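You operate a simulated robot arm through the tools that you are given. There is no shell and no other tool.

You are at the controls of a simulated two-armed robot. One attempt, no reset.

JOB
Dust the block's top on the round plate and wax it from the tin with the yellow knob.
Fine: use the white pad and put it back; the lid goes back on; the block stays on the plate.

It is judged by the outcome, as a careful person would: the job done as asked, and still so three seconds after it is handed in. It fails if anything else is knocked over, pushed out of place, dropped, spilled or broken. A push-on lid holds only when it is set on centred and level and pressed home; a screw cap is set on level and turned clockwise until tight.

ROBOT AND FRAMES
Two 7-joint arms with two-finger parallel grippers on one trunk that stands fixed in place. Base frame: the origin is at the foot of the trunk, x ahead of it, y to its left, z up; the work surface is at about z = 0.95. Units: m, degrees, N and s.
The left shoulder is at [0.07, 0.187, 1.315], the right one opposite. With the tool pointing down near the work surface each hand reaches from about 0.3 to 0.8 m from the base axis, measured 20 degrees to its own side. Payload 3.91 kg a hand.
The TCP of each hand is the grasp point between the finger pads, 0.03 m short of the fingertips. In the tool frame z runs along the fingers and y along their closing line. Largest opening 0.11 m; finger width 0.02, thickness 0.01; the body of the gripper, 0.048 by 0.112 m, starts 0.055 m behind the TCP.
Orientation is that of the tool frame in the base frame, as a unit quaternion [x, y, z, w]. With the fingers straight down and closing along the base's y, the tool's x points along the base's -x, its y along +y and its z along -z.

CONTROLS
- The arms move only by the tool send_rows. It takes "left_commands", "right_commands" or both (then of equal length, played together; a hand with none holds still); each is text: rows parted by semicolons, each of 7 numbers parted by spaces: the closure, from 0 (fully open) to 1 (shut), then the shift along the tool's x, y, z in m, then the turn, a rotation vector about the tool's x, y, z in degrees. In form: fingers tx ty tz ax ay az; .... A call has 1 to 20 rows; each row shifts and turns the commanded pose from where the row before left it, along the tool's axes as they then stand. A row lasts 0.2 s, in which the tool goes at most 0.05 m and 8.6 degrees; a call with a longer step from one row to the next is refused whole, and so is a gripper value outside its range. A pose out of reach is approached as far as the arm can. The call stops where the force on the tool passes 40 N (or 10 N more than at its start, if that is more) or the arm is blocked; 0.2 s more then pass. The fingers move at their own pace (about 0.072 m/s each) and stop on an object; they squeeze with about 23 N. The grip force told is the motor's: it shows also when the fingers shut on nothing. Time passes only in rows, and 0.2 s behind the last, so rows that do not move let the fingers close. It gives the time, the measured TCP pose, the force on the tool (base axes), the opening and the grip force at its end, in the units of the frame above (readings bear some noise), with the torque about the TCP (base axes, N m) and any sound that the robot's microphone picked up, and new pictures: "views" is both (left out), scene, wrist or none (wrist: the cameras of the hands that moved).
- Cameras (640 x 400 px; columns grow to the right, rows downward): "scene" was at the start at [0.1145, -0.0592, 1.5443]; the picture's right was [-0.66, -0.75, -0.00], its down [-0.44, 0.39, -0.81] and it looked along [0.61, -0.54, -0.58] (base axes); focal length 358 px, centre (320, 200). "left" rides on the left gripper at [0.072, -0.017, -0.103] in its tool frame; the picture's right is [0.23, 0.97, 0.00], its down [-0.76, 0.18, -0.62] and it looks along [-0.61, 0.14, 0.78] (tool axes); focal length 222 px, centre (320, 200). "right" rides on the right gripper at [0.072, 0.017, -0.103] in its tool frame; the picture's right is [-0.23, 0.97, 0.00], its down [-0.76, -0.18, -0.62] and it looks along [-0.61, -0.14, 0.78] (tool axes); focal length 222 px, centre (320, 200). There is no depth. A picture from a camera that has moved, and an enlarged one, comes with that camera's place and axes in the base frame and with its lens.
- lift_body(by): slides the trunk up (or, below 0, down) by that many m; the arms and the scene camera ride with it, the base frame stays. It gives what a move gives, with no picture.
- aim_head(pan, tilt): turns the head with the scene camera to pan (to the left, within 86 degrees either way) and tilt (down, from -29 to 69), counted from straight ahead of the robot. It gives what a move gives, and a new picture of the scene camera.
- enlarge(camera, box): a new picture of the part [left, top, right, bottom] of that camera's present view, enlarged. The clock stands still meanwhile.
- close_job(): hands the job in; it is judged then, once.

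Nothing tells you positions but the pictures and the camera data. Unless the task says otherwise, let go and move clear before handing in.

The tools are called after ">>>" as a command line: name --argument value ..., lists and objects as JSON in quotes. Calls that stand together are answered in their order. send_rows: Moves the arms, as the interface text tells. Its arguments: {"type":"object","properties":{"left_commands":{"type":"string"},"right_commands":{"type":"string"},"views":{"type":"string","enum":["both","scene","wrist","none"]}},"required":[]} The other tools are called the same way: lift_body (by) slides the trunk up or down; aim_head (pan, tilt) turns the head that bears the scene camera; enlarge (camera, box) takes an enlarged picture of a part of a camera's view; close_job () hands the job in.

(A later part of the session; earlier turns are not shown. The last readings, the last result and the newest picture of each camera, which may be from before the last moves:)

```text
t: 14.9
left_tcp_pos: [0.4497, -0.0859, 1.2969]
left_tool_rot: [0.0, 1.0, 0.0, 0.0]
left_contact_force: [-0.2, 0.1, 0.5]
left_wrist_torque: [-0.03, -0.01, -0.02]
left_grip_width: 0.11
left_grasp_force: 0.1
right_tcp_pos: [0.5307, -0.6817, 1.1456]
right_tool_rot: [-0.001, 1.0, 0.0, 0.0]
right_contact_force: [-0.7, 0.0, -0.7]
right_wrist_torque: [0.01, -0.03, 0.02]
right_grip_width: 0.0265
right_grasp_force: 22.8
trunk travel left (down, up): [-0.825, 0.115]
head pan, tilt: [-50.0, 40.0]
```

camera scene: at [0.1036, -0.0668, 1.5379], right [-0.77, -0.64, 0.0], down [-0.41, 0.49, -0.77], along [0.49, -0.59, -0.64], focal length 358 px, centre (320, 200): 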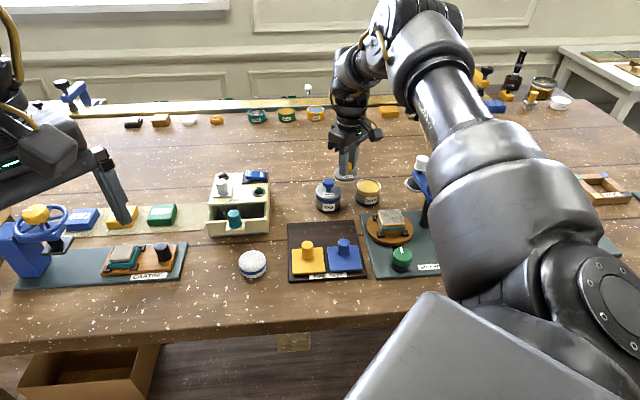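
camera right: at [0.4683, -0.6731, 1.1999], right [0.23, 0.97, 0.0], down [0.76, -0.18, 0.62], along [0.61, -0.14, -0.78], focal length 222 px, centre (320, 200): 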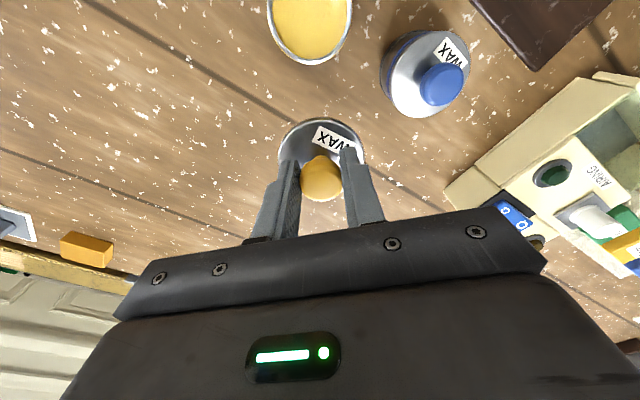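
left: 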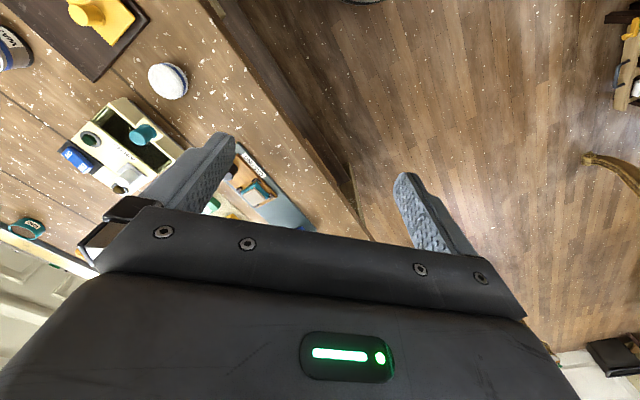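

>>> send_rows --right_commands "1 -0.0148 0.0329 0.005 0 0 0; 1 -0.0148 0.0329 0.005 0 0 0; 1 -0.0148 0.0329 0.005 0 0 0; 1 -0.0149 0.033 0.005 0 0 0; 1 0 0 0.03 0 0 0; 1 0 0 0.02 0 0 0; 1 0 0 0 0 0 0" --views "both"

>>> enlarge --camera "scene" --box '[260, 130, 390, 218]'

```text
t: 16.5
left_tcp_pos: [0.449, -0.0838, 1.2961]
left_tool_rot: [-0.001, 1.0, 0.0, 0.0]
left_contact_force: [0.2, 0.0, 0.7]
left_wrist_torque: [-0.02, 0.01, 0.02]
left_grip_width: 0.1096
left_grasp_force: 0.0
right_tcp_pos: [0.5906, -0.549, 1.0745]
right_tool_rot: [0.0, 1.0, 0.0, 0.001]
right_contact_force: [-0.2, 0.2, -0.2]
right_wrist_torque: [0.02, -0.02, 0.01]
right_grip_width: 0.0264
right_grasp_force: 23.1
trunk travel left (down, up): [-0.825, 0.115]
head pan, tilt: [-50.0, 40.0]
camera scene: at [0.1033, -0.0649, 1.538], right [-0.77, -0.64, 0.0], down [-0.41, 0.49, -0.77], along [0.49, -0.59, -0.64], focal length 358 px, centre (320, 200)
camera right: at [0.5175, -0.5321, 1.1788], right [0.23, 0.97, 0.0], down [0.76, -0.18, 0.62], along [0.61, -0.14, -0.78], focal length 222 px, centre (320, 200)
```

scene: 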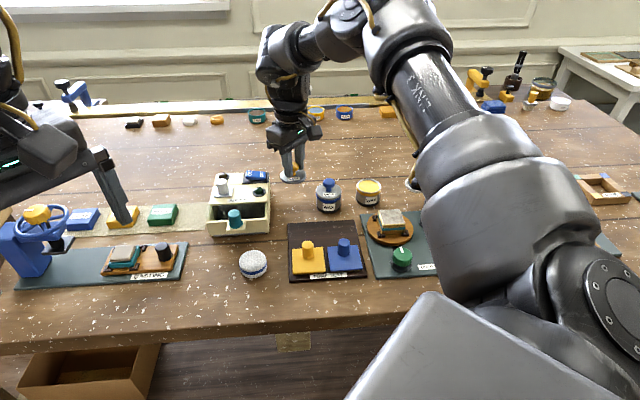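
right: 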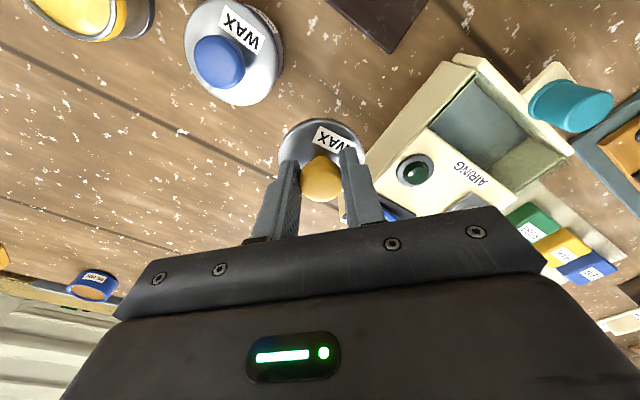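

```text
4.55 times, centred on (325, 174) of scene
camera zoom: at [0.1033, -0.0649, 1.538], right [-0.77, -0.64, 0.0], down [-0.41, 0.49, -0.77], along [0.49, -0.59, -0.64], focal length 1625 px, centre (297, 318)
```

zoom: 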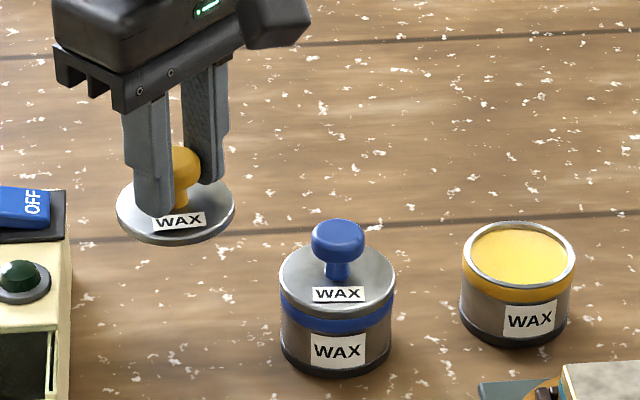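

>>> send_rows --right_commands "1 0 -0.004 0.03 0 0 0; 1 0 0 0.03 0 0 0; 1 0 0 0.01 0 0 0; 1 0 0 0 0 0 0" --views "both"

>>> enlarge --camera "scene" --box '[260, 130, 390, 218]'

```text
t: 17.5
left_tcp_pos: [0.4508, -0.0867, 1.2957]
left_tool_rot: [0.0, 1.0, 0.001, 0.0]
left_contact_force: [-0.3, -0.4, 0.7]
left_wrist_torque: [0.0, 0.02, 0.02]
left_grip_width: 0.1099
left_grasp_force: 0.0
right_tcp_pos: [0.5817, -0.5527, 1.0117]
right_tool_rot: [0.0, 1.0, 0.001, 0.001]
right_contact_force: [-0.3, 0.6, 0.5]
right_wrist_torque: [0.0, 0.0, -0.01]
right_grip_width: 0.0264
right_grasp_force: 23.6
right hand out of reach, approached as far as the arm can: row 2, 3
trunk travel left (down, up): [-0.825, 0.115]
head pan, tilt: [-50.0, 40.0]
camera scene: at [0.1039, -0.0675, 1.5379], right [-0.77, -0.64, 0.0], down [-0.41, 0.49, -0.77], along [0.49, -0.59, -0.64], focal length 358 px, centre (320, 200)
camera right: at [0.5081, -0.5364, 1.115], right [0.23, 0.97, 0.0], down [0.76, -0.18, 0.62], along [0.61, -0.14, -0.78], focal length 222 px, centre (320, 200)
```

scene: 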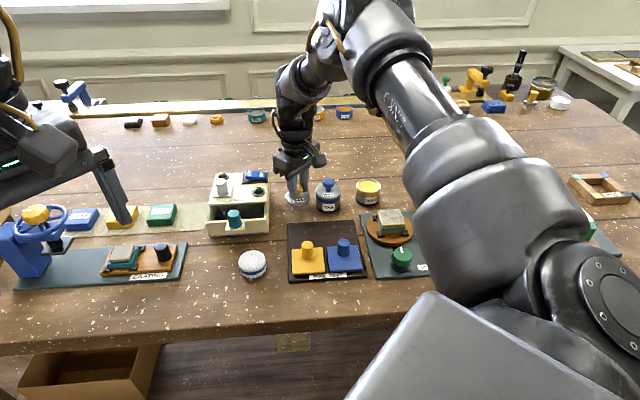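
right: 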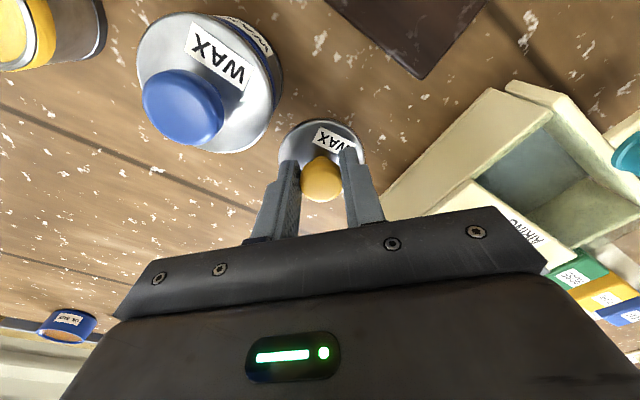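

```text
4.55 times, centred on (325, 174) of scene
camera zoom: at [0.1039, -0.0675, 1.5379], right [-0.77, -0.64, 0.0], down [-0.41, 0.49, -0.77], along [0.49, -0.59, -0.64], focal length 1625 px, centre (297, 318)
```

zoom: 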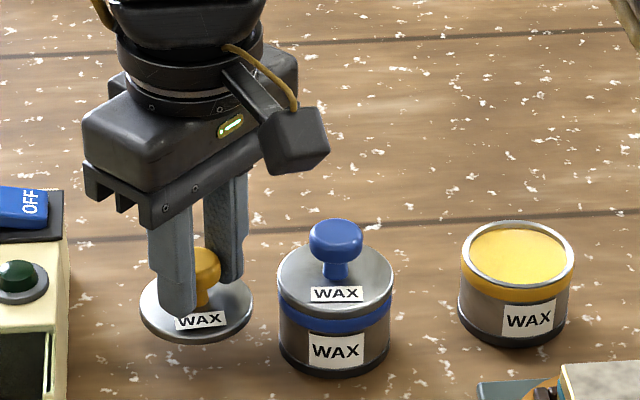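

I'm a centimetre or two above the bench at the arm's reach limit. The trunk can supply the last bit of straight-down travel, so I'll lower it slightly.

>>> lift_body --by -0.014

>>> enlarge --camera "scene" --box '[260, 130, 390, 218]'

>>> enlarge --camera "right" --box '[220, 80, 420, 205]'

```text
t: 18.1
left_tcp_pos: [0.4495, -0.0853, 1.2813]
left_tool_rot: [0.0, 1.0, 0.001, -0.001]
left_contact_force: [0.3, -0.3, -0.6]
left_wrist_torque: [0.0, 0.01, -0.01]
left_grip_width: 0.1101
left_grasp_force: 0.1
right_tcp_pos: [0.5809, -0.5523, 0.9978]
right_tool_rot: [-0.002, 1.0, 0.001, 0.001]
right_contact_force: [0.4, -0.8, 0.0]
right_wrist_torque: [-0.01, 0.0, 0.01]
right_grip_width: 0.0263
right_grasp_force: 23.4
trunk travel left (down, up): [-0.811, 0.129]
head pan, tilt: [-50.0, 40.0]
```

```text
4.55 times, centred on (325, 174) of scene
camera zoom: at [0.1042, -0.0671, 1.5238], right [-0.77, -0.64, 0.0], down [-0.41, 0.49, -0.77], along [0.49, -0.59, -0.64], focal length 1625 px, centre (297, 318)
```

zoom: 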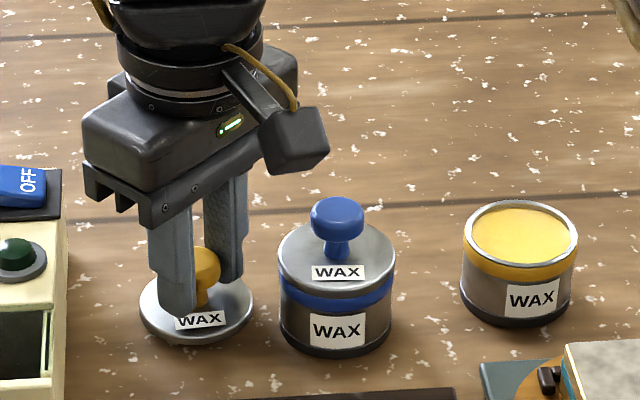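

```text
3.20 times, centred on (320, 142) of right
camera zoom: at [0.5085, -0.536, 1.1011], right [0.23, 0.97, 0.0], down [0.76, -0.18, 0.62], along [0.61, -0.14, -0.78], focal length 711 px, centre (320, 384)
```

zoom: 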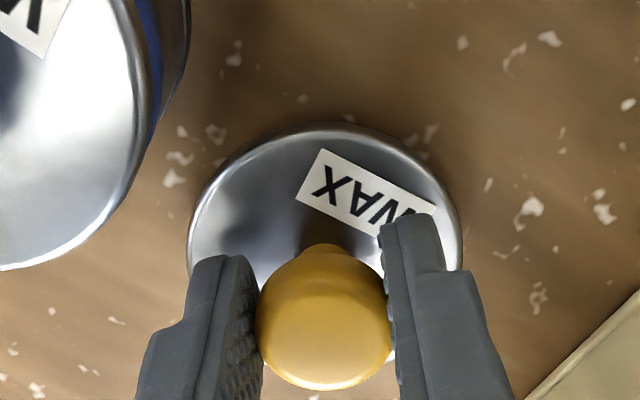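

>>> lift_body --by -0.003

```text
t: 18.6
left_tcp_pos: [0.4498, -0.0851, 1.2787]
left_tool_rot: [-0.002, 1.0, 0.001, 0.0]
left_contact_force: [0.0, -0.1, -0.4]
left_wrist_torque: [-0.01, 0.01, -0.01]
left_grip_width: 0.1099
left_grasp_force: 0.0
right_tcp_pos: [0.5829, -0.5525, 0.9943]
right_tool_rot: [-0.001, 1.0, 0.0, 0.001]
right_contact_force: [-0.6, 0.3, 0.0]
right_wrist_torque: [0.01, 0.02, 0.0]
right_grip_width: 0.0267
right_grasp_force: 23.4
trunk travel left (down, up): [-0.808, 0.132]
head pan, tilt: [-50.0, 40.0]
```

>>> lift_body --by -0.002

>>> enlarge --camera "scene" --box '[270, 160, 350, 210]'

```text
t: 19.2
left_tcp_pos: [0.4491, -0.0842, 1.2769]
left_tool_rot: [-0.001, 1.0, 0.001, 0.0]
left_contact_force: [0.6, 0.1, -0.8]
left_wrist_torque: [-0.03, 0.0, 0.0]
left_grip_width: 0.11
left_grasp_force: 0.0
right_tcp_pos: [0.5823, -0.5516, 0.9927]
right_tool_rot: [-0.001, 1.0, -0.001, 0.0]
right_contact_force: [0.3, -0.3, -0.6]
right_wrist_torque: [-0.02, 0.03, 0.02]
right_grip_width: 0.0263
right_grasp_force: 23.6
trunk travel left (down, up): [-0.806, 0.134]
head pan, tilt: [-50.0, 40.0]
```

```text
8.00 times, centred on (310, 185) of scene
camera zoom: at [0.1039, -0.0667, 1.5189], right [-0.77, -0.64, 0.0], down [-0.41, 0.49, -0.77], along [0.49, -0.59, -0.64], focal length 2860 px, centre (400, 320)
```

zoom: 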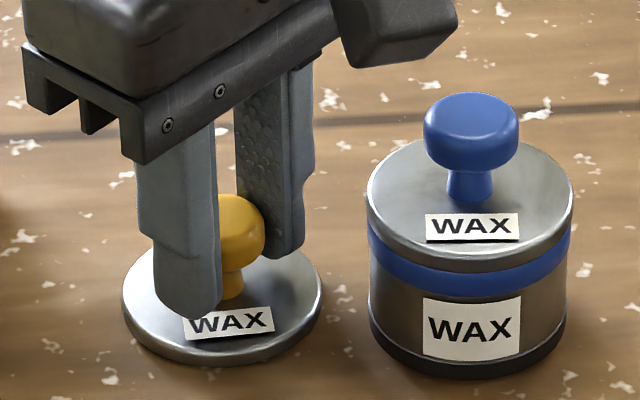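

>>> lift_body --by -0.002

```text
t: 19.7
left_tcp_pos: [0.449, -0.0844, 1.275]
left_tool_rot: [0.001, 1.0, -0.001, -0.001]
left_contact_force: [-0.8, 0.4, 0.4]
left_wrist_torque: [-0.02, 0.01, 0.0]
left_grip_width: 0.1099
left_grasp_force: 0.0
right_tcp_pos: [0.5803, -0.5515, 0.9918]
right_tool_rot: [0.0, 1.0, 0.0, 0.002]
right_contact_force: [-0.8, 0.2, 2.5]
right_wrist_torque: [-0.04, 0.09, 0.01]
right_grip_width: 0.0266
right_grasp_force: 23.0
trunk travel left (down, up): [-0.804, 0.136]
head pan, tilt: [-50.0, 40.0]
```

The lid now touches the bench, with 2.5 N of upward force. I'll open the fingers and rise straight up.

>>> send_rows --right_commands "0.5 0 0 0 0 0 0; 0.5 0 0 0 0 0 0; 0.5 0 0 0 0 0 0; 0.5 0 0 -0.02 0 0 0; 0.5 0 0 -0.03 0 0 0; 0.5 0 0 -0.04 0 0 0; 0.5 0 0 -0.04 0 0 0; 0.5 0 0 0 0 0 0" --views "both"

>>> enlarge --camera "right" --box '[220, 60, 420, 185]'

>>> enlarge --camera "scene" --box '[270, 160, 350, 210]'

```text
t: 21.5
left_tcp_pos: [0.4498, -0.0858, 1.2744]
left_tool_rot: [-0.001, 1.0, 0.001, 0.0]
left_contact_force: [0.2, 0.3, -0.9]
left_wrist_torque: [-0.02, 0.01, -0.01]
left_grip_width: 0.1099
left_grasp_force: 0.0
right_tcp_pos: [0.5805, -0.5532, 1.1193]
right_tool_rot: [-0.001, 1.0, 0.001, 0.0]
right_contact_force: [-0.3, 0.6, 0.1]
right_wrist_torque: [-0.01, 0.02, -0.01]
right_grip_width: 0.0551
right_grasp_force: 0.1
trunk travel left (down, up): [-0.804, 0.136]
head pan, tilt: [-50.0, 40.0]
camera scene: at [0.1039, -0.0667, 1.5169], right [-0.77, -0.64, 0.0], down [-0.41, 0.49, -0.77], along [0.49, -0.59, -0.64], focal length 358 px, centre (320, 200)
camera right: at [0.5077, -0.536, 1.2236], right [0.23, 0.97, 0.0], down [0.76, -0.18, 0.62], along [0.61, -0.14, -0.78], focal length 222 px, centre (320, 200)
```

scene: 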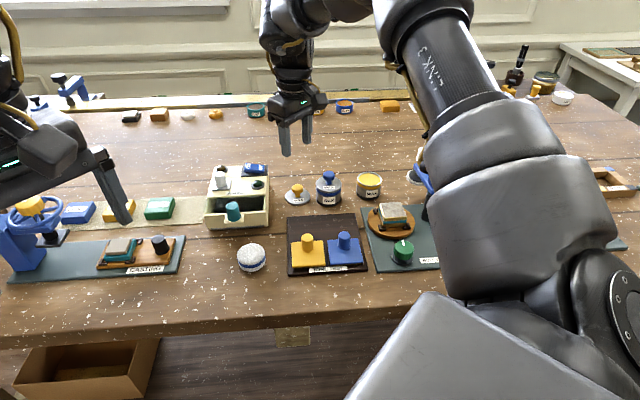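
right: 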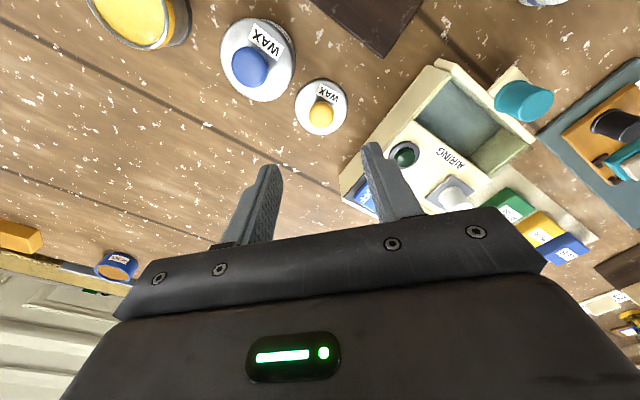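

```text
3.20 times, centred on (320, 122) of right
camera zoom: at [0.5077, -0.536, 1.2236], right [0.23, 0.97, 0.0], down [0.76, -0.18, 0.62], along [0.61, -0.14, -0.78], focal length 711 px, centre (320, 448)
```

zoom: 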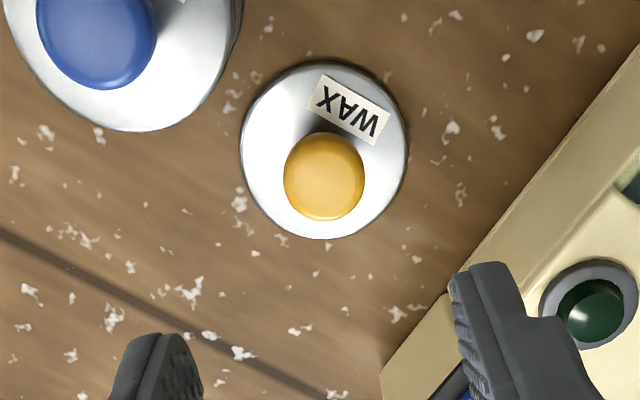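

```text
8.00 times, centred on (310, 185) of scene
camera zoom: at [0.1039, -0.0667, 1.5169], right [-0.77, -0.64, 0.0], down [-0.41, 0.49, -0.77], along [0.49, -0.59, -0.64], focal length 2860 px, centre (400, 320)
```

zoom: 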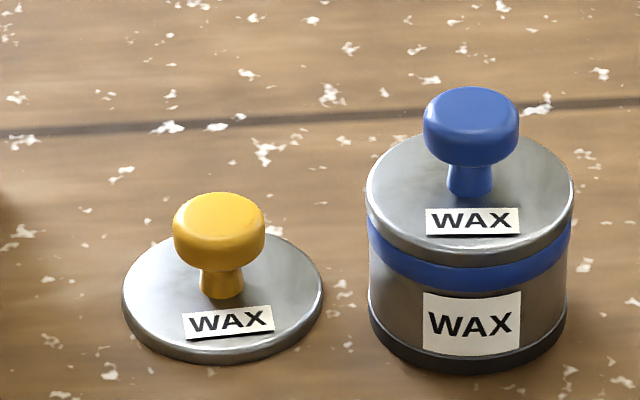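

The lid rests flat on the bench. Next I'll move over to the white pad.

>>> send_rows --right_commands "0.2 0 0 -0.04 0 0 0; 0.2 0.0212 0.01 0 0 0 0; 0.2 0.0212 0.02 0 0 0 0; 0.2 0.0211 0.03 0 0 0 0; 0.2 0 0.045 0 0 0 0; 0.2 0 0.045 0 0 0 0; 0.2 0 0.045 0 0 0 0; 0.2 0 0.017 0.02 0 0 0; 0.2 0 0 0.02 0 0 0; 0.2 0 0 0 0 0 0" --views "both"

>>> enlarge --camera "right" --box '[220, 60, 420, 185]'

>>> enlarge --camera "scene" --box '[190, 220, 310, 295]'

```text
t: 23.7
left_tcp_pos: [0.4485, -0.0836, 1.2756]
left_tool_rot: [0.001, 1.0, 0.0, 0.0]
left_contact_force: [0.3, 0.9, -0.7]
left_wrist_torque: [-0.03, -0.01, 0.0]
left_grip_width: 0.11
left_grasp_force: 0.0
right_tcp_pos: [0.5162, -0.3398, 1.1201]
right_tool_rot: [-0.001, 1.0, 0.0, 0.001]
right_contact_force: [0.9, -0.2, 1.2]
right_wrist_torque: [-0.02, -0.02, 0.04]
right_grip_width: 0.0879
right_grasp_force: 0.1
trunk travel left (down, up): [-0.804, 0.136]
head pan, tilt: [-50.0, 40.0]
camera scene: at [0.1025, -0.0654, 1.5171], right [-0.77, -0.64, 0.0], down [-0.41, 0.49, -0.77], along [0.49, -0.59, -0.64], focal length 358 px, centre (320, 200)
camera right: at [0.443, -0.3222, 1.2249], right [0.23, 0.97, 0.0], down [0.76, -0.18, 0.63], along [0.61, -0.14, -0.78], focal length 222 px, centre (320, 200)
```

scene: 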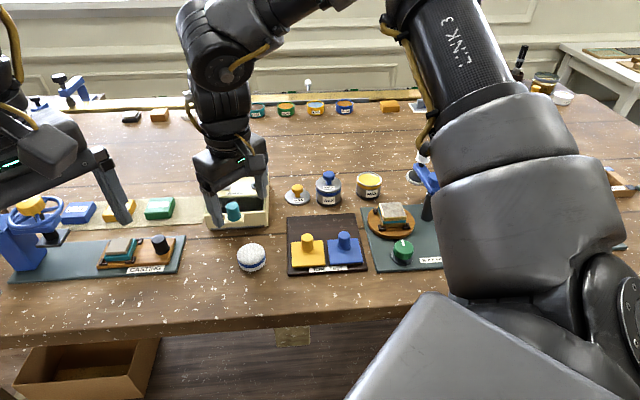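
right: 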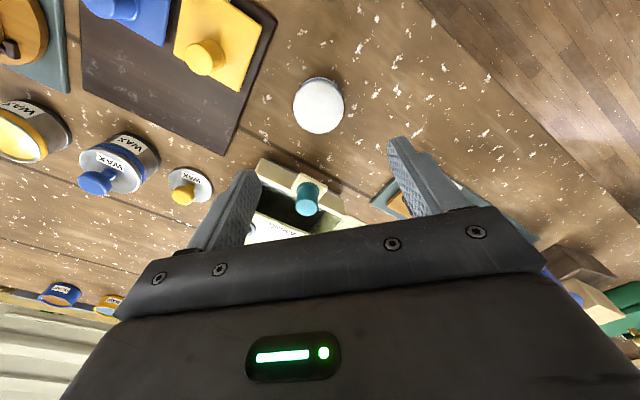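

```text
3.20 times, centred on (320, 122) of right
camera zoom: at [0.443, -0.3222, 1.2249], right [0.23, 0.97, 0.0], down [0.76, -0.18, 0.63], along [0.61, -0.14, -0.78], focal length 711 px, centre (320, 448)
```

zoom: 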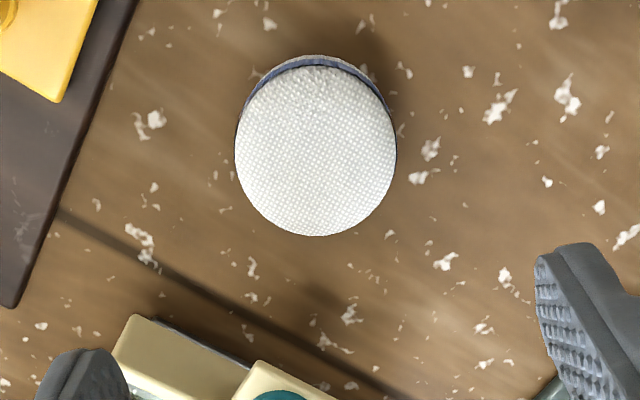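

```text
5.33 times, centred on (250, 258) of scene
camera zoom: at [0.1025, -0.0654, 1.5171], right [-0.77, -0.64, 0.0], down [-0.41, 0.49, -0.77], along [0.49, -0.59, -0.64], focal length 1907 px, centre (693, -107)
```

zoom: 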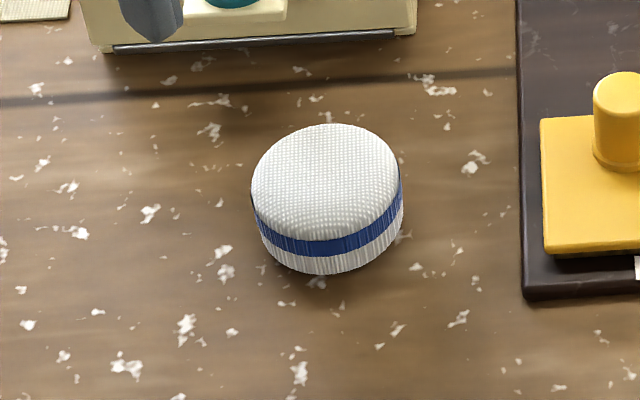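

>>> send_rows --right_commands "0.2 0.0005 -0.001 0.04 0 0 0; 0.2 0 0 0.04 0 0 0; 0.2 0 0 0.03 0 0 0; 0.2 0 0 0.015 0 0 0; 0.2 0 0 0 0 0 0" --views "both"

>>> enlarge --camera "scene" --box '[190, 210, 310, 285]'

>>> enlarge --camera "right" --box '[220, 80, 420, 205]'

```text
t: 24.9
left_tcp_pos: [0.4495, -0.0855, 1.2752]
left_tool_rot: [0.0, 1.0, 0.001, 0.0]
left_contact_force: [0.6, 0.7, -0.3]
left_wrist_torque: [0.03, 0.03, -0.04]
left_grip_width: 0.1101
left_grasp_force: 0.1
right_tcp_pos: [0.5162, -0.3408, 0.9952]
right_tool_rot: [-0.001, 1.0, 0.0, 0.001]
right_contact_force: [-0.1, 0.5, -0.3]
right_wrist_torque: [0.02, 0.01, 0.04]
right_grip_width: 0.0881
right_grasp_force: 0.1
trunk travel left (down, up): [-0.804, 0.136]
head pan, tilt: [-50.0, 40.0]
camera scene: at [0.1032, -0.0661, 1.517], right [-0.77, -0.64, 0.0], down [-0.41, 0.49, -0.77], along [0.49, -0.59, -0.64], focal length 358 px, centre (320, 200)
camera right: at [0.4439, -0.324, 1.0996], right [0.23, 0.97, 0.0], down [0.76, -0.18, 0.62], along [0.61, -0.14, -0.78], focal length 222 px, centre (320, 200)
```

scene: 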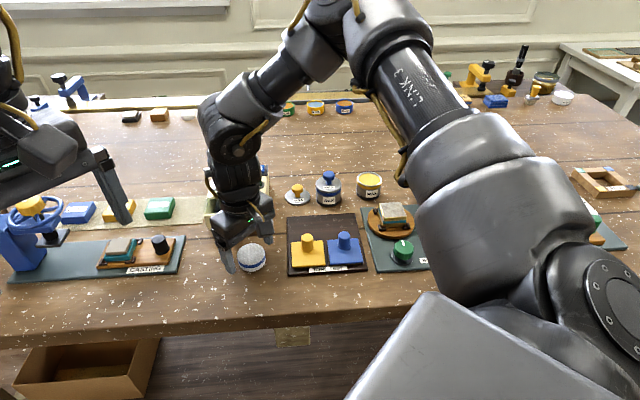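
right: 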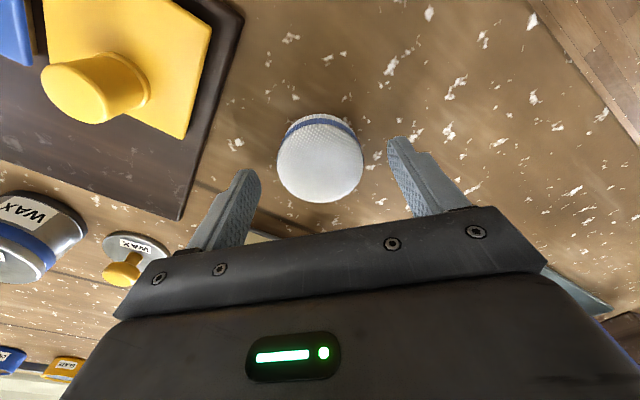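

```text
5.33 times, centred on (250, 248) of scene
camera zoom: at [0.1032, -0.0661, 1.517], right [-0.77, -0.64, 0.0], down [-0.41, 0.49, -0.77], along [0.49, -0.59, -0.64], focal length 1907 px, centre (693, -53)
```

zoom: 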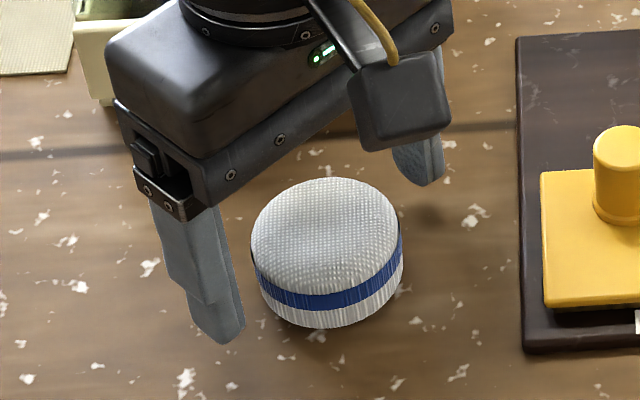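

```text
3.20 times, centred on (320, 142) of right
camera zoom: at [0.4439, -0.324, 1.0996], right [0.23, 0.97, 0.0], down [0.76, -0.18, 0.62], along [0.61, -0.14, -0.78], focal length 711 px, centre (320, 384)
```

zoom: 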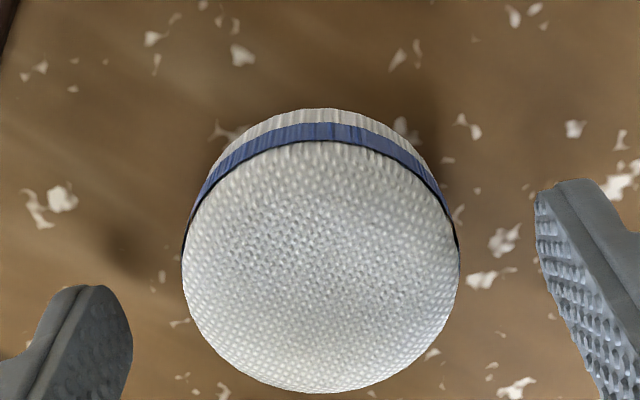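

>>> send_rows --right_commands "0.2 0.0015 0 0.006 0 0 0; 0.5 0 0 0 0 0 0; 1 0 0 0 0 0 0; 1 0 0 0 0 0 0; 1 0 0 0 0 0 0; 1 0 0 0 0 0 0" --views "both"

>>> enlarge --camera "scene" --box '[190, 210, 310, 285]'

>>> enlarge --camera "right" --box '[220, 80, 420, 205]'

```text
t: 26.3
left_tcp_pos: [0.4496, -0.0861, 1.276]
left_tool_rot: [-0.001, 1.0, 0.0, 0.0]
left_contact_force: [-0.2, -0.6, -0.7]
left_wrist_torque: [-0.02, 0.0, -0.02]
left_grip_width: 0.1097
left_grasp_force: 0.0
right_tcp_pos: [0.5159, -0.3407, 0.9896]
right_tool_rot: [0.0, 1.0, 0.0, 0.001]
right_contact_force: [0.0, -0.7, -0.6]
right_wrist_torque: [0.0, 0.01, -0.02]
right_grip_width: 0.0518
right_grasp_force: 23.1
trunk travel left (down, up): [-0.804, 0.136]
head pan, tilt: [-50.0, 40.0]
camera scene: at [0.1035, -0.0663, 1.517], right [-0.77, -0.64, 0.0], down [-0.41, 0.49, -0.77], along [0.49, -0.59, -0.64], focal length 358 px, centre (320, 200)
camera right: at [0.4425, -0.3241, 1.0934], right [0.23, 0.97, 0.0], down [0.76, -0.18, 0.62], along [0.61, -0.14, -0.78], focal length 222 px, centre (320, 200)
```

scene: 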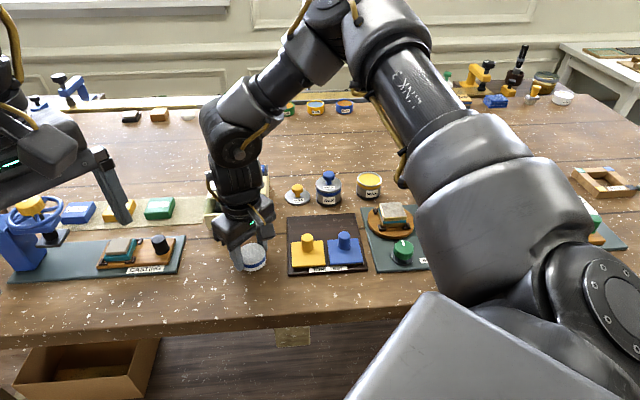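
right: 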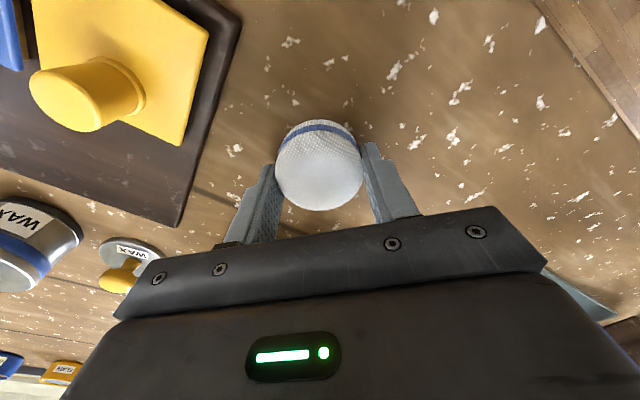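

```text
5.33 times, centred on (250, 248) of scene
camera zoom: at [0.1035, -0.0663, 1.517], right [-0.77, -0.64, 0.0], down [-0.41, 0.49, -0.77], along [0.49, -0.59, -0.64], focal length 1907 px, centre (693, -53)
```

zoom: 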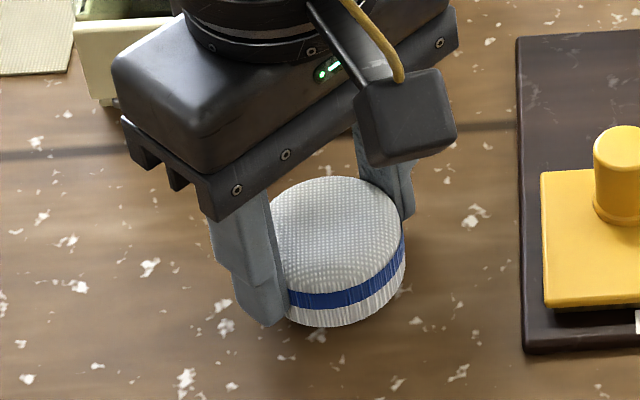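

```text
3.20 times, centred on (320, 142) of right
camera zoom: at [0.4425, -0.3241, 1.0934], right [0.23, 0.97, 0.0], down [0.76, -0.18, 0.62], along [0.61, -0.14, -0.78], focal length 711 px, centre (320, 384)
```

zoom: 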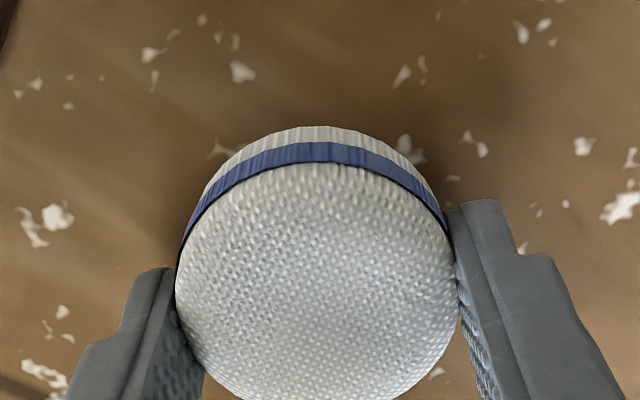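

The white pad is gripped (0.052 m wide) with its lower centimetre clear below the fingertips. I'll lift it and carry it over to the block for dry dusting.

>>> send_rows --right_commands "1 0 0 -0.01 0 0 0; 1 0 0 -0.04 0 0 0; 1 0 0 -0.04 0 0 0; 1 0 0 -0.04 0 0 0; 1 0.0199 -0.0342 0 0 0 0; 1 0.0199 -0.0342 0 0 0 0; 1 0.0199 -0.0342 0 0 0 0; 1 0.0199 -0.0342 0 0 0 0; 1 0.0199 -0.0342 0 0 0 0; 1 0.0199 -0.0342 0 0 0 0; 1 0.0199 -0.0342 0 0 0 0; 1 0.0199 -0.0342 0 0 0 0; 1 0 0 0 0 0 0" --views "both"

>>> enlarge --camera "right" --box '[220, 60, 420, 185]'

>>> enlarge --camera "scene" --box '[340, 120, 468, 240]'

```text
t: 29.1
left_tcp_pos: [0.4497, -0.0845, 1.2741]
left_tool_rot: [-0.001, 1.0, 0.0, -0.001]
left_contact_force: [0.4, 0.0, -0.2]
left_wrist_torque: [-0.03, -0.02, -0.02]
left_grip_width: 0.1098
left_grasp_force: 0.0
right_tcp_pos: [0.3572, -0.6146, 1.1198]
right_tool_rot: [0.0, 1.0, 0.0, 0.001]
right_contact_force: [-0.1, -0.2, -0.5]
right_wrist_torque: [-0.01, 0.01, 0.02]
right_grip_width: 0.0519
right_grasp_force: 23.1
trunk travel left (down, up): [-0.804, 0.136]
head pan, tilt: [-50.0, 40.0]
camera scene: at [0.1041, -0.0656, 1.5169], right [-0.77, -0.64, 0.0], down [-0.41, 0.49, -0.77], along [0.49, -0.59, -0.64], focal length 358 px, centre (320, 200)
camera right: at [0.2842, -0.5979, 1.2234], right [0.23, 0.97, 0.0], down [0.76, -0.18, 0.62], along [0.61, -0.14, -0.78], focal length 222 px, centre (320, 200)
```

scene: 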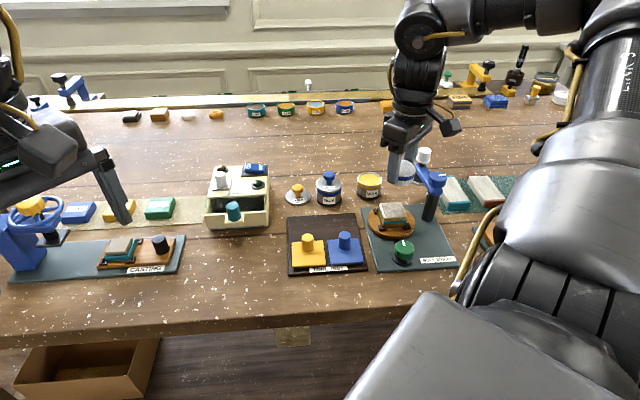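
right: 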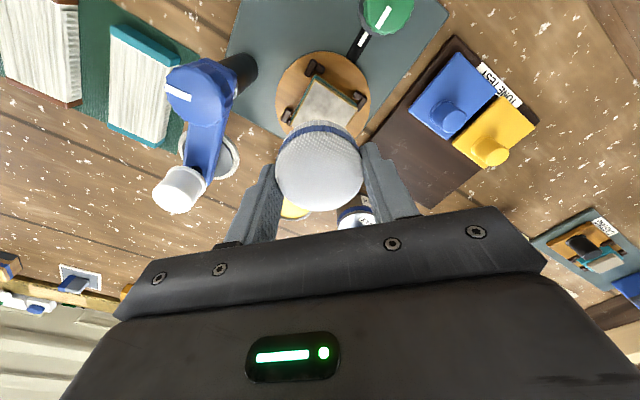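

```text
3.20 times, centred on (320, 122) of right
camera zoom: at [0.2842, -0.5979, 1.2234], right [0.23, 0.97, 0.0], down [0.76, -0.18, 0.62], along [0.61, -0.14, -0.78], focal length 711 px, centre (320, 448)
```

zoom: 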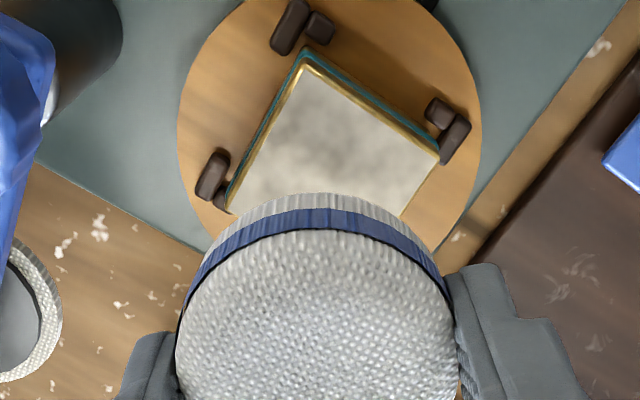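

```text
3.33 times, centred on (404, 180) of scene
camera zoom: at [0.1041, -0.0656, 1.5169], right [-0.77, -0.64, 0.0], down [-0.41, 0.49, -0.77], along [0.49, -0.59, -0.64], focal length 1192 px, centre (40, 267)
```

zoom: 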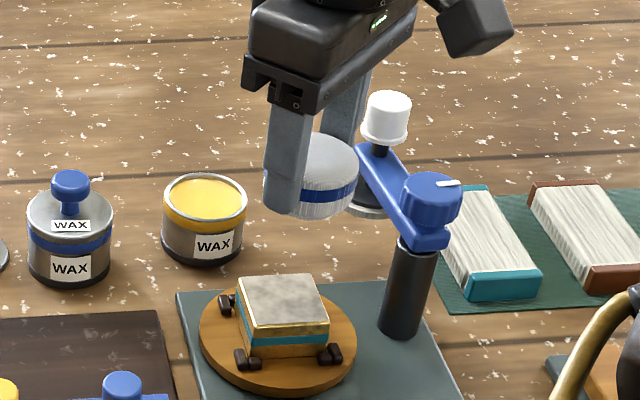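

>>> send_rows --right_commands "1 0 0.0015 0.03 0 0 0; 1 0 0 0.03 0 0 0; 1 0 0 0.013 0 0 0; 1 0 0 0 0 0 0" --views "both"

>>> enlarge --camera "scene" --box '[350, 150, 446, 240]'

```text
t: 30.1
left_tcp_pos: [0.4496, -0.0861, 1.2758]
left_tool_rot: [0.0, 1.0, 0.0, 0.0]
left_contact_force: [-0.4, -0.1, -0.3]
left_wrist_torque: [0.01, 0.01, -0.04]
left_grip_width: 0.1101
left_grasp_force: 0.1
right_tcp_pos: [0.3573, -0.6139, 1.0479]
right_tool_rot: [-0.001, 1.0, 0.0, 0.001]
right_contact_force: [0.0, 0.3, -0.5]
right_wrist_torque: [0.03, -0.02, 0.01]
right_grip_width: 0.0515
right_grasp_force: 22.4
trunk travel left (down, up): [-0.804, 0.136]
head pan, tilt: [-50.0, 40.0]
camera scene: at [0.1031, -0.0667, 1.517], right [-0.77, -0.64, 0.0], down [-0.41, 0.49, -0.77], along [0.49, -0.59, -0.64], focal length 358 px, centre (320, 200)
camera right: at [0.2833, -0.597, 1.1504], right [0.23, 0.97, 0.0], down [0.76, -0.18, 0.62], along [0.61, -0.14, -0.78], focal length 222 px, centre (320, 200)
```

scene: 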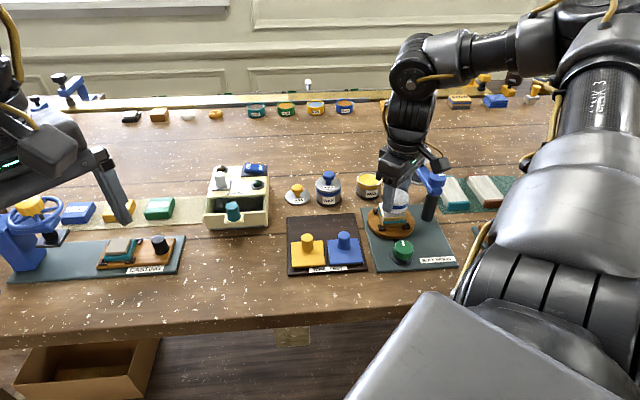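
right: 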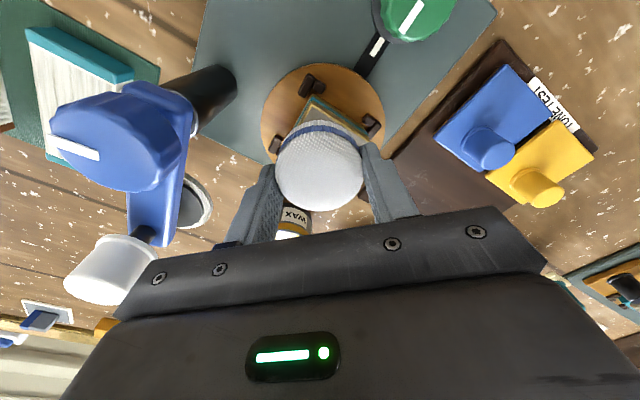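

```text
4.44 times, centred on (398, 195) of scene
camera zoom: at [0.1031, -0.0667, 1.517], right [-0.77, -0.64, 0.0], down [-0.41, 0.49, -0.77], along [0.49, -0.59, -0.64], focal length 1589 px, centre (-27, 222)
```

zoom: 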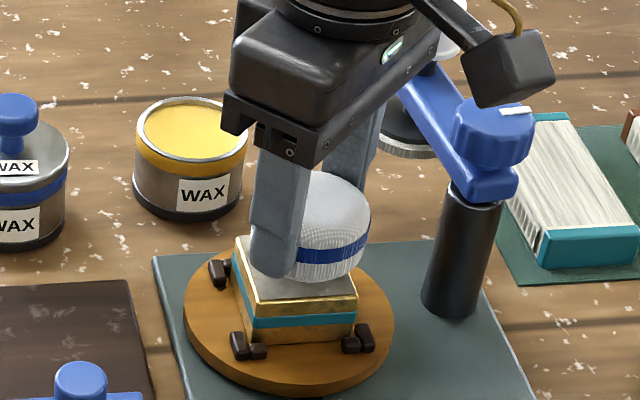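

>>> enlarge --camera "scene" --box '[370, 170, 434, 220]'

>>> enlarge --camera "right" --box '[240, 60, 400, 160]'

```text
8.00 times, centred on (402, 195) of scene
camera zoom: at [0.1031, -0.0667, 1.517], right [-0.77, -0.64, 0.0], down [-0.41, 0.49, -0.77], along [0.49, -0.59, -0.64], focal length 2860 px, centre (-336, 240)
```

zoom: 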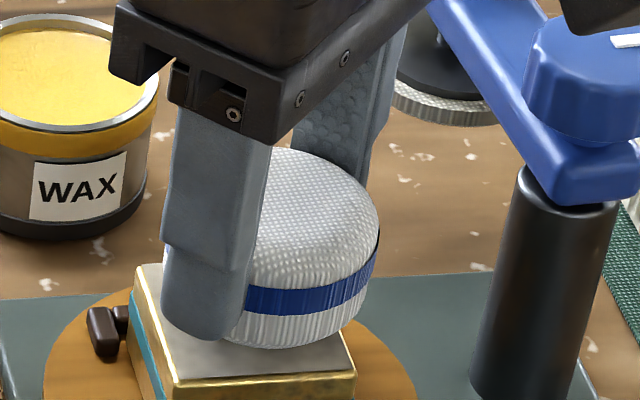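

```text
4.00 times, centred on (320, 110) of right
camera zoom: at [0.2833, -0.597, 1.1504], right [0.23, 0.97, 0.0], down [0.76, -0.18, 0.62], along [0.61, -0.14, -0.78], focal length 888 px, centre (320, 560)
```

zoom: 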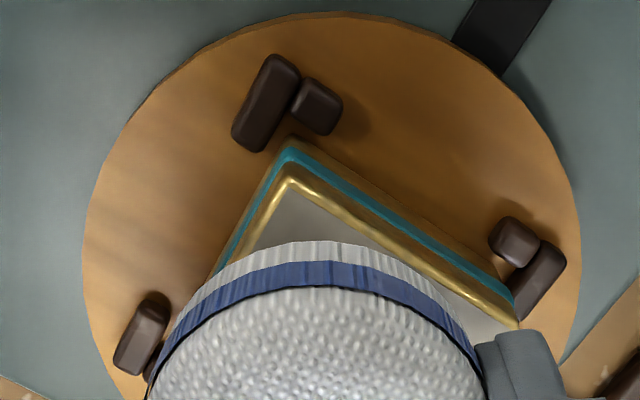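

>>> send_rows --right_commands "1 0 0 0.004 0 0 0; 1 0 0 0.003 0 0 0; 1 0 0 0 0 0 0" --views "none"

```text
t: 30.9
left_tcp_pos: [0.45, -0.0861, 1.2753]
left_tool_rot: [-0.001, 1.0, 0.0, 0.001]
left_contact_force: [-0.1, -0.8, 0.5]
left_wrist_torque: [-0.02, 0.02, 0.03]
left_grip_width: 0.1099
left_grasp_force: 0.0
right_tcp_pos: [0.3572, -0.6138, 1.0391]
right_tool_rot: [-0.001, 1.0, 0.0, 0.001]
right_contact_force: [0.6, 0.2, -0.6]
right_wrist_torque: [0.0, -0.01, -0.01]
right_grip_width: 0.0515
right_grasp_force: 22.4
trunk travel left (down, up): [-0.804, 0.136]
head pan, tilt: [-50.0, 40.0]
```

>>> send_rows --right_commands "1 0 0 0.001 0 0 0; 1 0 0 0.001 0 0 0; 1 0 0 0 0 0 0" --views "none"

```text
t: 31.7
left_tcp_pos: [0.4483, -0.0843, 1.2758]
left_tool_rot: [0.0, 1.0, 0.001, -0.001]
left_contact_force: [-0.1, -0.7, 0.6]
left_wrist_torque: [0.02, -0.02, -0.02]
left_grip_width: 0.11
left_grasp_force: 0.0
right_tcp_pos: [0.3569, -0.6121, 1.0386]
right_tool_rot: [-0.001, 1.0, 0.0, 0.002]
right_contact_force: [1.0, -0.6, 11.3]
right_wrist_torque: [-0.02, -0.03, 0.01]
right_grip_width: 0.0516
right_grasp_force: 23.3
trunk travel left (down, up): [-0.804, 0.136]
head pan, tilt: [-50.0, 40.0]
```

Contact made at about 11 N with the pad flat on the block top. I'll ease off slightly and rub dry in a cross pattern that covers all four corners.

>>> send_rows --right_commands "1 0 0 -0.0003 0 0 0; 1 0.006 0 0 0 0 0; 1 0.006 0 0 0 0 0; 1 -0.008 0 0 0 0 0; 1 -0.008 0 0 0 0 0; 1 -0.008 0 0 0 0 0; 1 0.006 0 0 0 0 0; 1 0.006 0 0 0 0 0; 1 0 0.006 0 0 0 0; 1 0 0.006 0 0 0 0; 1 0 -0.008 0 0 0 0; 1 0 -0.008 0 0 0 0; 1 0 -0.008 0 0 0 0; 1 0 0.006 0 0 0 0; 1 0 0.006 0 0 0 0; 1 0 0 0 0 0 0" --views "both"

>>> enlarge --camera "scene" --box '[360, 170, 440, 240]'

```text
t: 35.1
left_tcp_pos: [0.4493, -0.085, 1.2747]
left_tool_rot: [-0.001, 1.0, 0.0, 0.0]
left_contact_force: [0.5, 0.0, 0.1]
left_wrist_torque: [-0.02, 0.0, 0.01]
left_grip_width: 0.11
left_grasp_force: 0.0
right_tcp_pos: [0.3561, -0.6133, 1.038]
right_tool_rot: [0.0, 1.0, 0.0, 0.001]
right_contact_force: [-1.1, -3.8, 11.5]
right_wrist_torque: [-0.13, 0.02, 0.01]
right_grip_width: 0.0514
right_grasp_force: 22.6
trunk travel left (down, up): [-0.804, 0.136]
head pan, tilt: [-50.0, 40.0]
camera scene: at [0.1022, -0.0657, 1.5171], right [-0.77, -0.64, 0.0], down [-0.41, 0.49, -0.77], along [0.49, -0.59, -0.64], focal length 358 px, centre (320, 200)
camera right: at [0.2822, -0.5965, 1.1422], right [0.23, 0.97, 0.0], down [0.76, -0.18, 0.63], along [0.61, -0.14, -0.78], focal length 222 px, centre (320, 200)
```

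scene: 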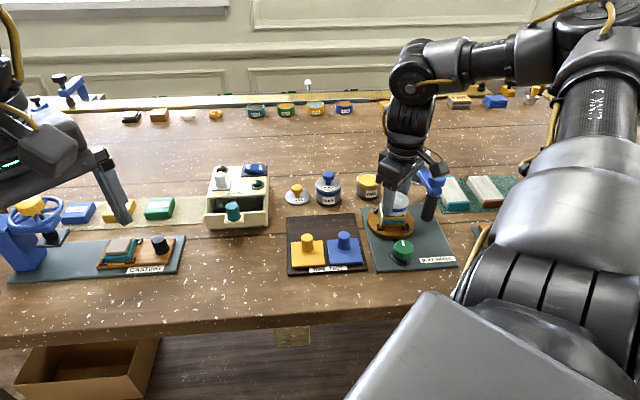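
right: 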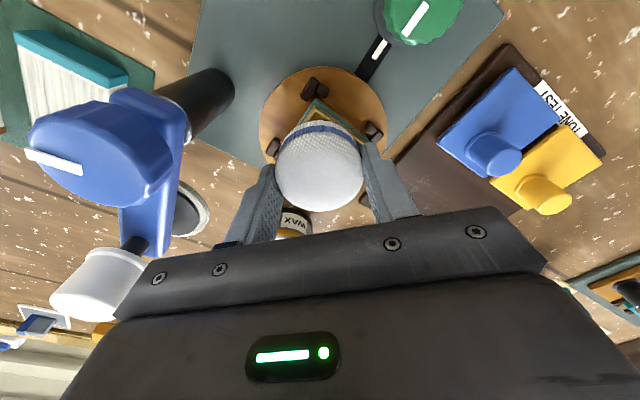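

```text
5.71 times, centred on (400, 205) of scene
camera zoom: at [0.1022, -0.0657, 1.5171], right [-0.77, -0.64, 0.0], down [-0.41, 0.49, -0.77], along [0.49, -0.59, -0.64], focal length 2043 px, centre (-137, 171)
```

zoom: 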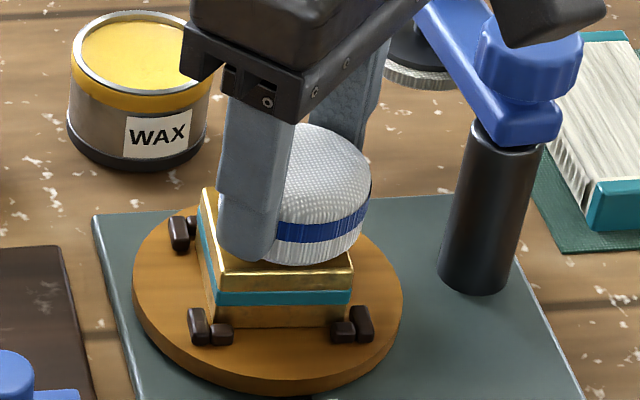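

>>> send_rows --right_commands "1 0 0 -0.02 0 0 0; 1 0 0 -0.03 0 0 0; 1 0 0 -0.03 0 0 0; 1 0 0 0 0 0 0" --views "wrist"

>>> enlarge --camera "scene" --box '[360, 180, 424, 240]'

>>> enlarge --camera "right" --box '[240, 40, 400, 140]'

```text
t: 36.1
left_tcp_pos: [0.4484, -0.0864, 1.2752]
left_tool_rot: [-0.001, 1.0, 0.0, 0.0]
left_contact_force: [-0.2, -0.5, 0.0]
left_wrist_torque: [0.02, 0.04, 0.02]
left_grip_width: 0.1099
left_grasp_force: 0.0
right_tcp_pos: [0.3563, -0.6141, 1.1172]
right_tool_rot: [-0.001, 1.0, 0.001, 0.0]
right_contact_force: [0.5, -0.4, -0.8]
right_wrist_torque: [0.01, -0.03, 0.03]
right_grip_width: 0.0516
right_grasp_force: 23.1
trunk travel left (down, up): [-0.804, 0.136]
head pan, tilt: [-50.0, 40.0]
camera right: at [0.2833, -0.5979, 1.2208], right [0.23, 0.97, 0.0], down [0.76, -0.18, 0.62], along [0.61, -0.14, -0.78], focal length 222 px, centre (320, 200)
```

right: 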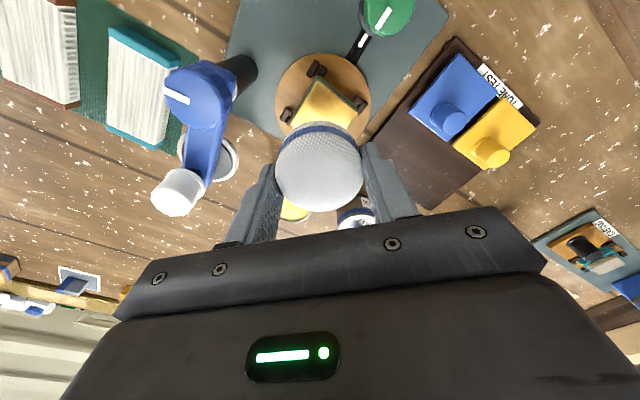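

```text
6.67 times, centred on (392, 210) of scene
camera zoom: at [0.1038, -0.0672, 1.5169], right [-0.77, -0.64, 0.0], down [-0.41, 0.49, -0.77], along [0.49, -0.59, -0.64], focal length 2384 px, centre (-160, 133)
```

zoom: 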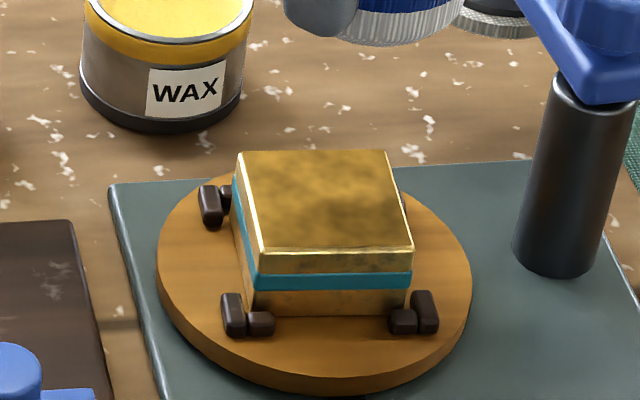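

```text
4.00 times, centred on (320, 90) of right
camera zoom: at [0.2833, -0.5979, 1.2208], right [0.23, 0.97, 0.0], down [0.76, -0.18, 0.62], along [0.61, -0.14, -0.78], focal length 888 px, centre (320, 640)
```

zoom: 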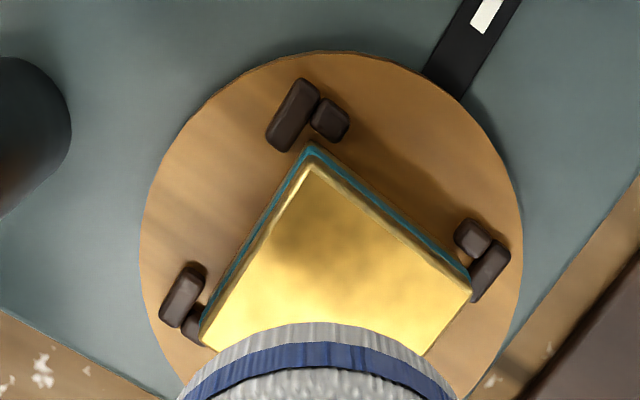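

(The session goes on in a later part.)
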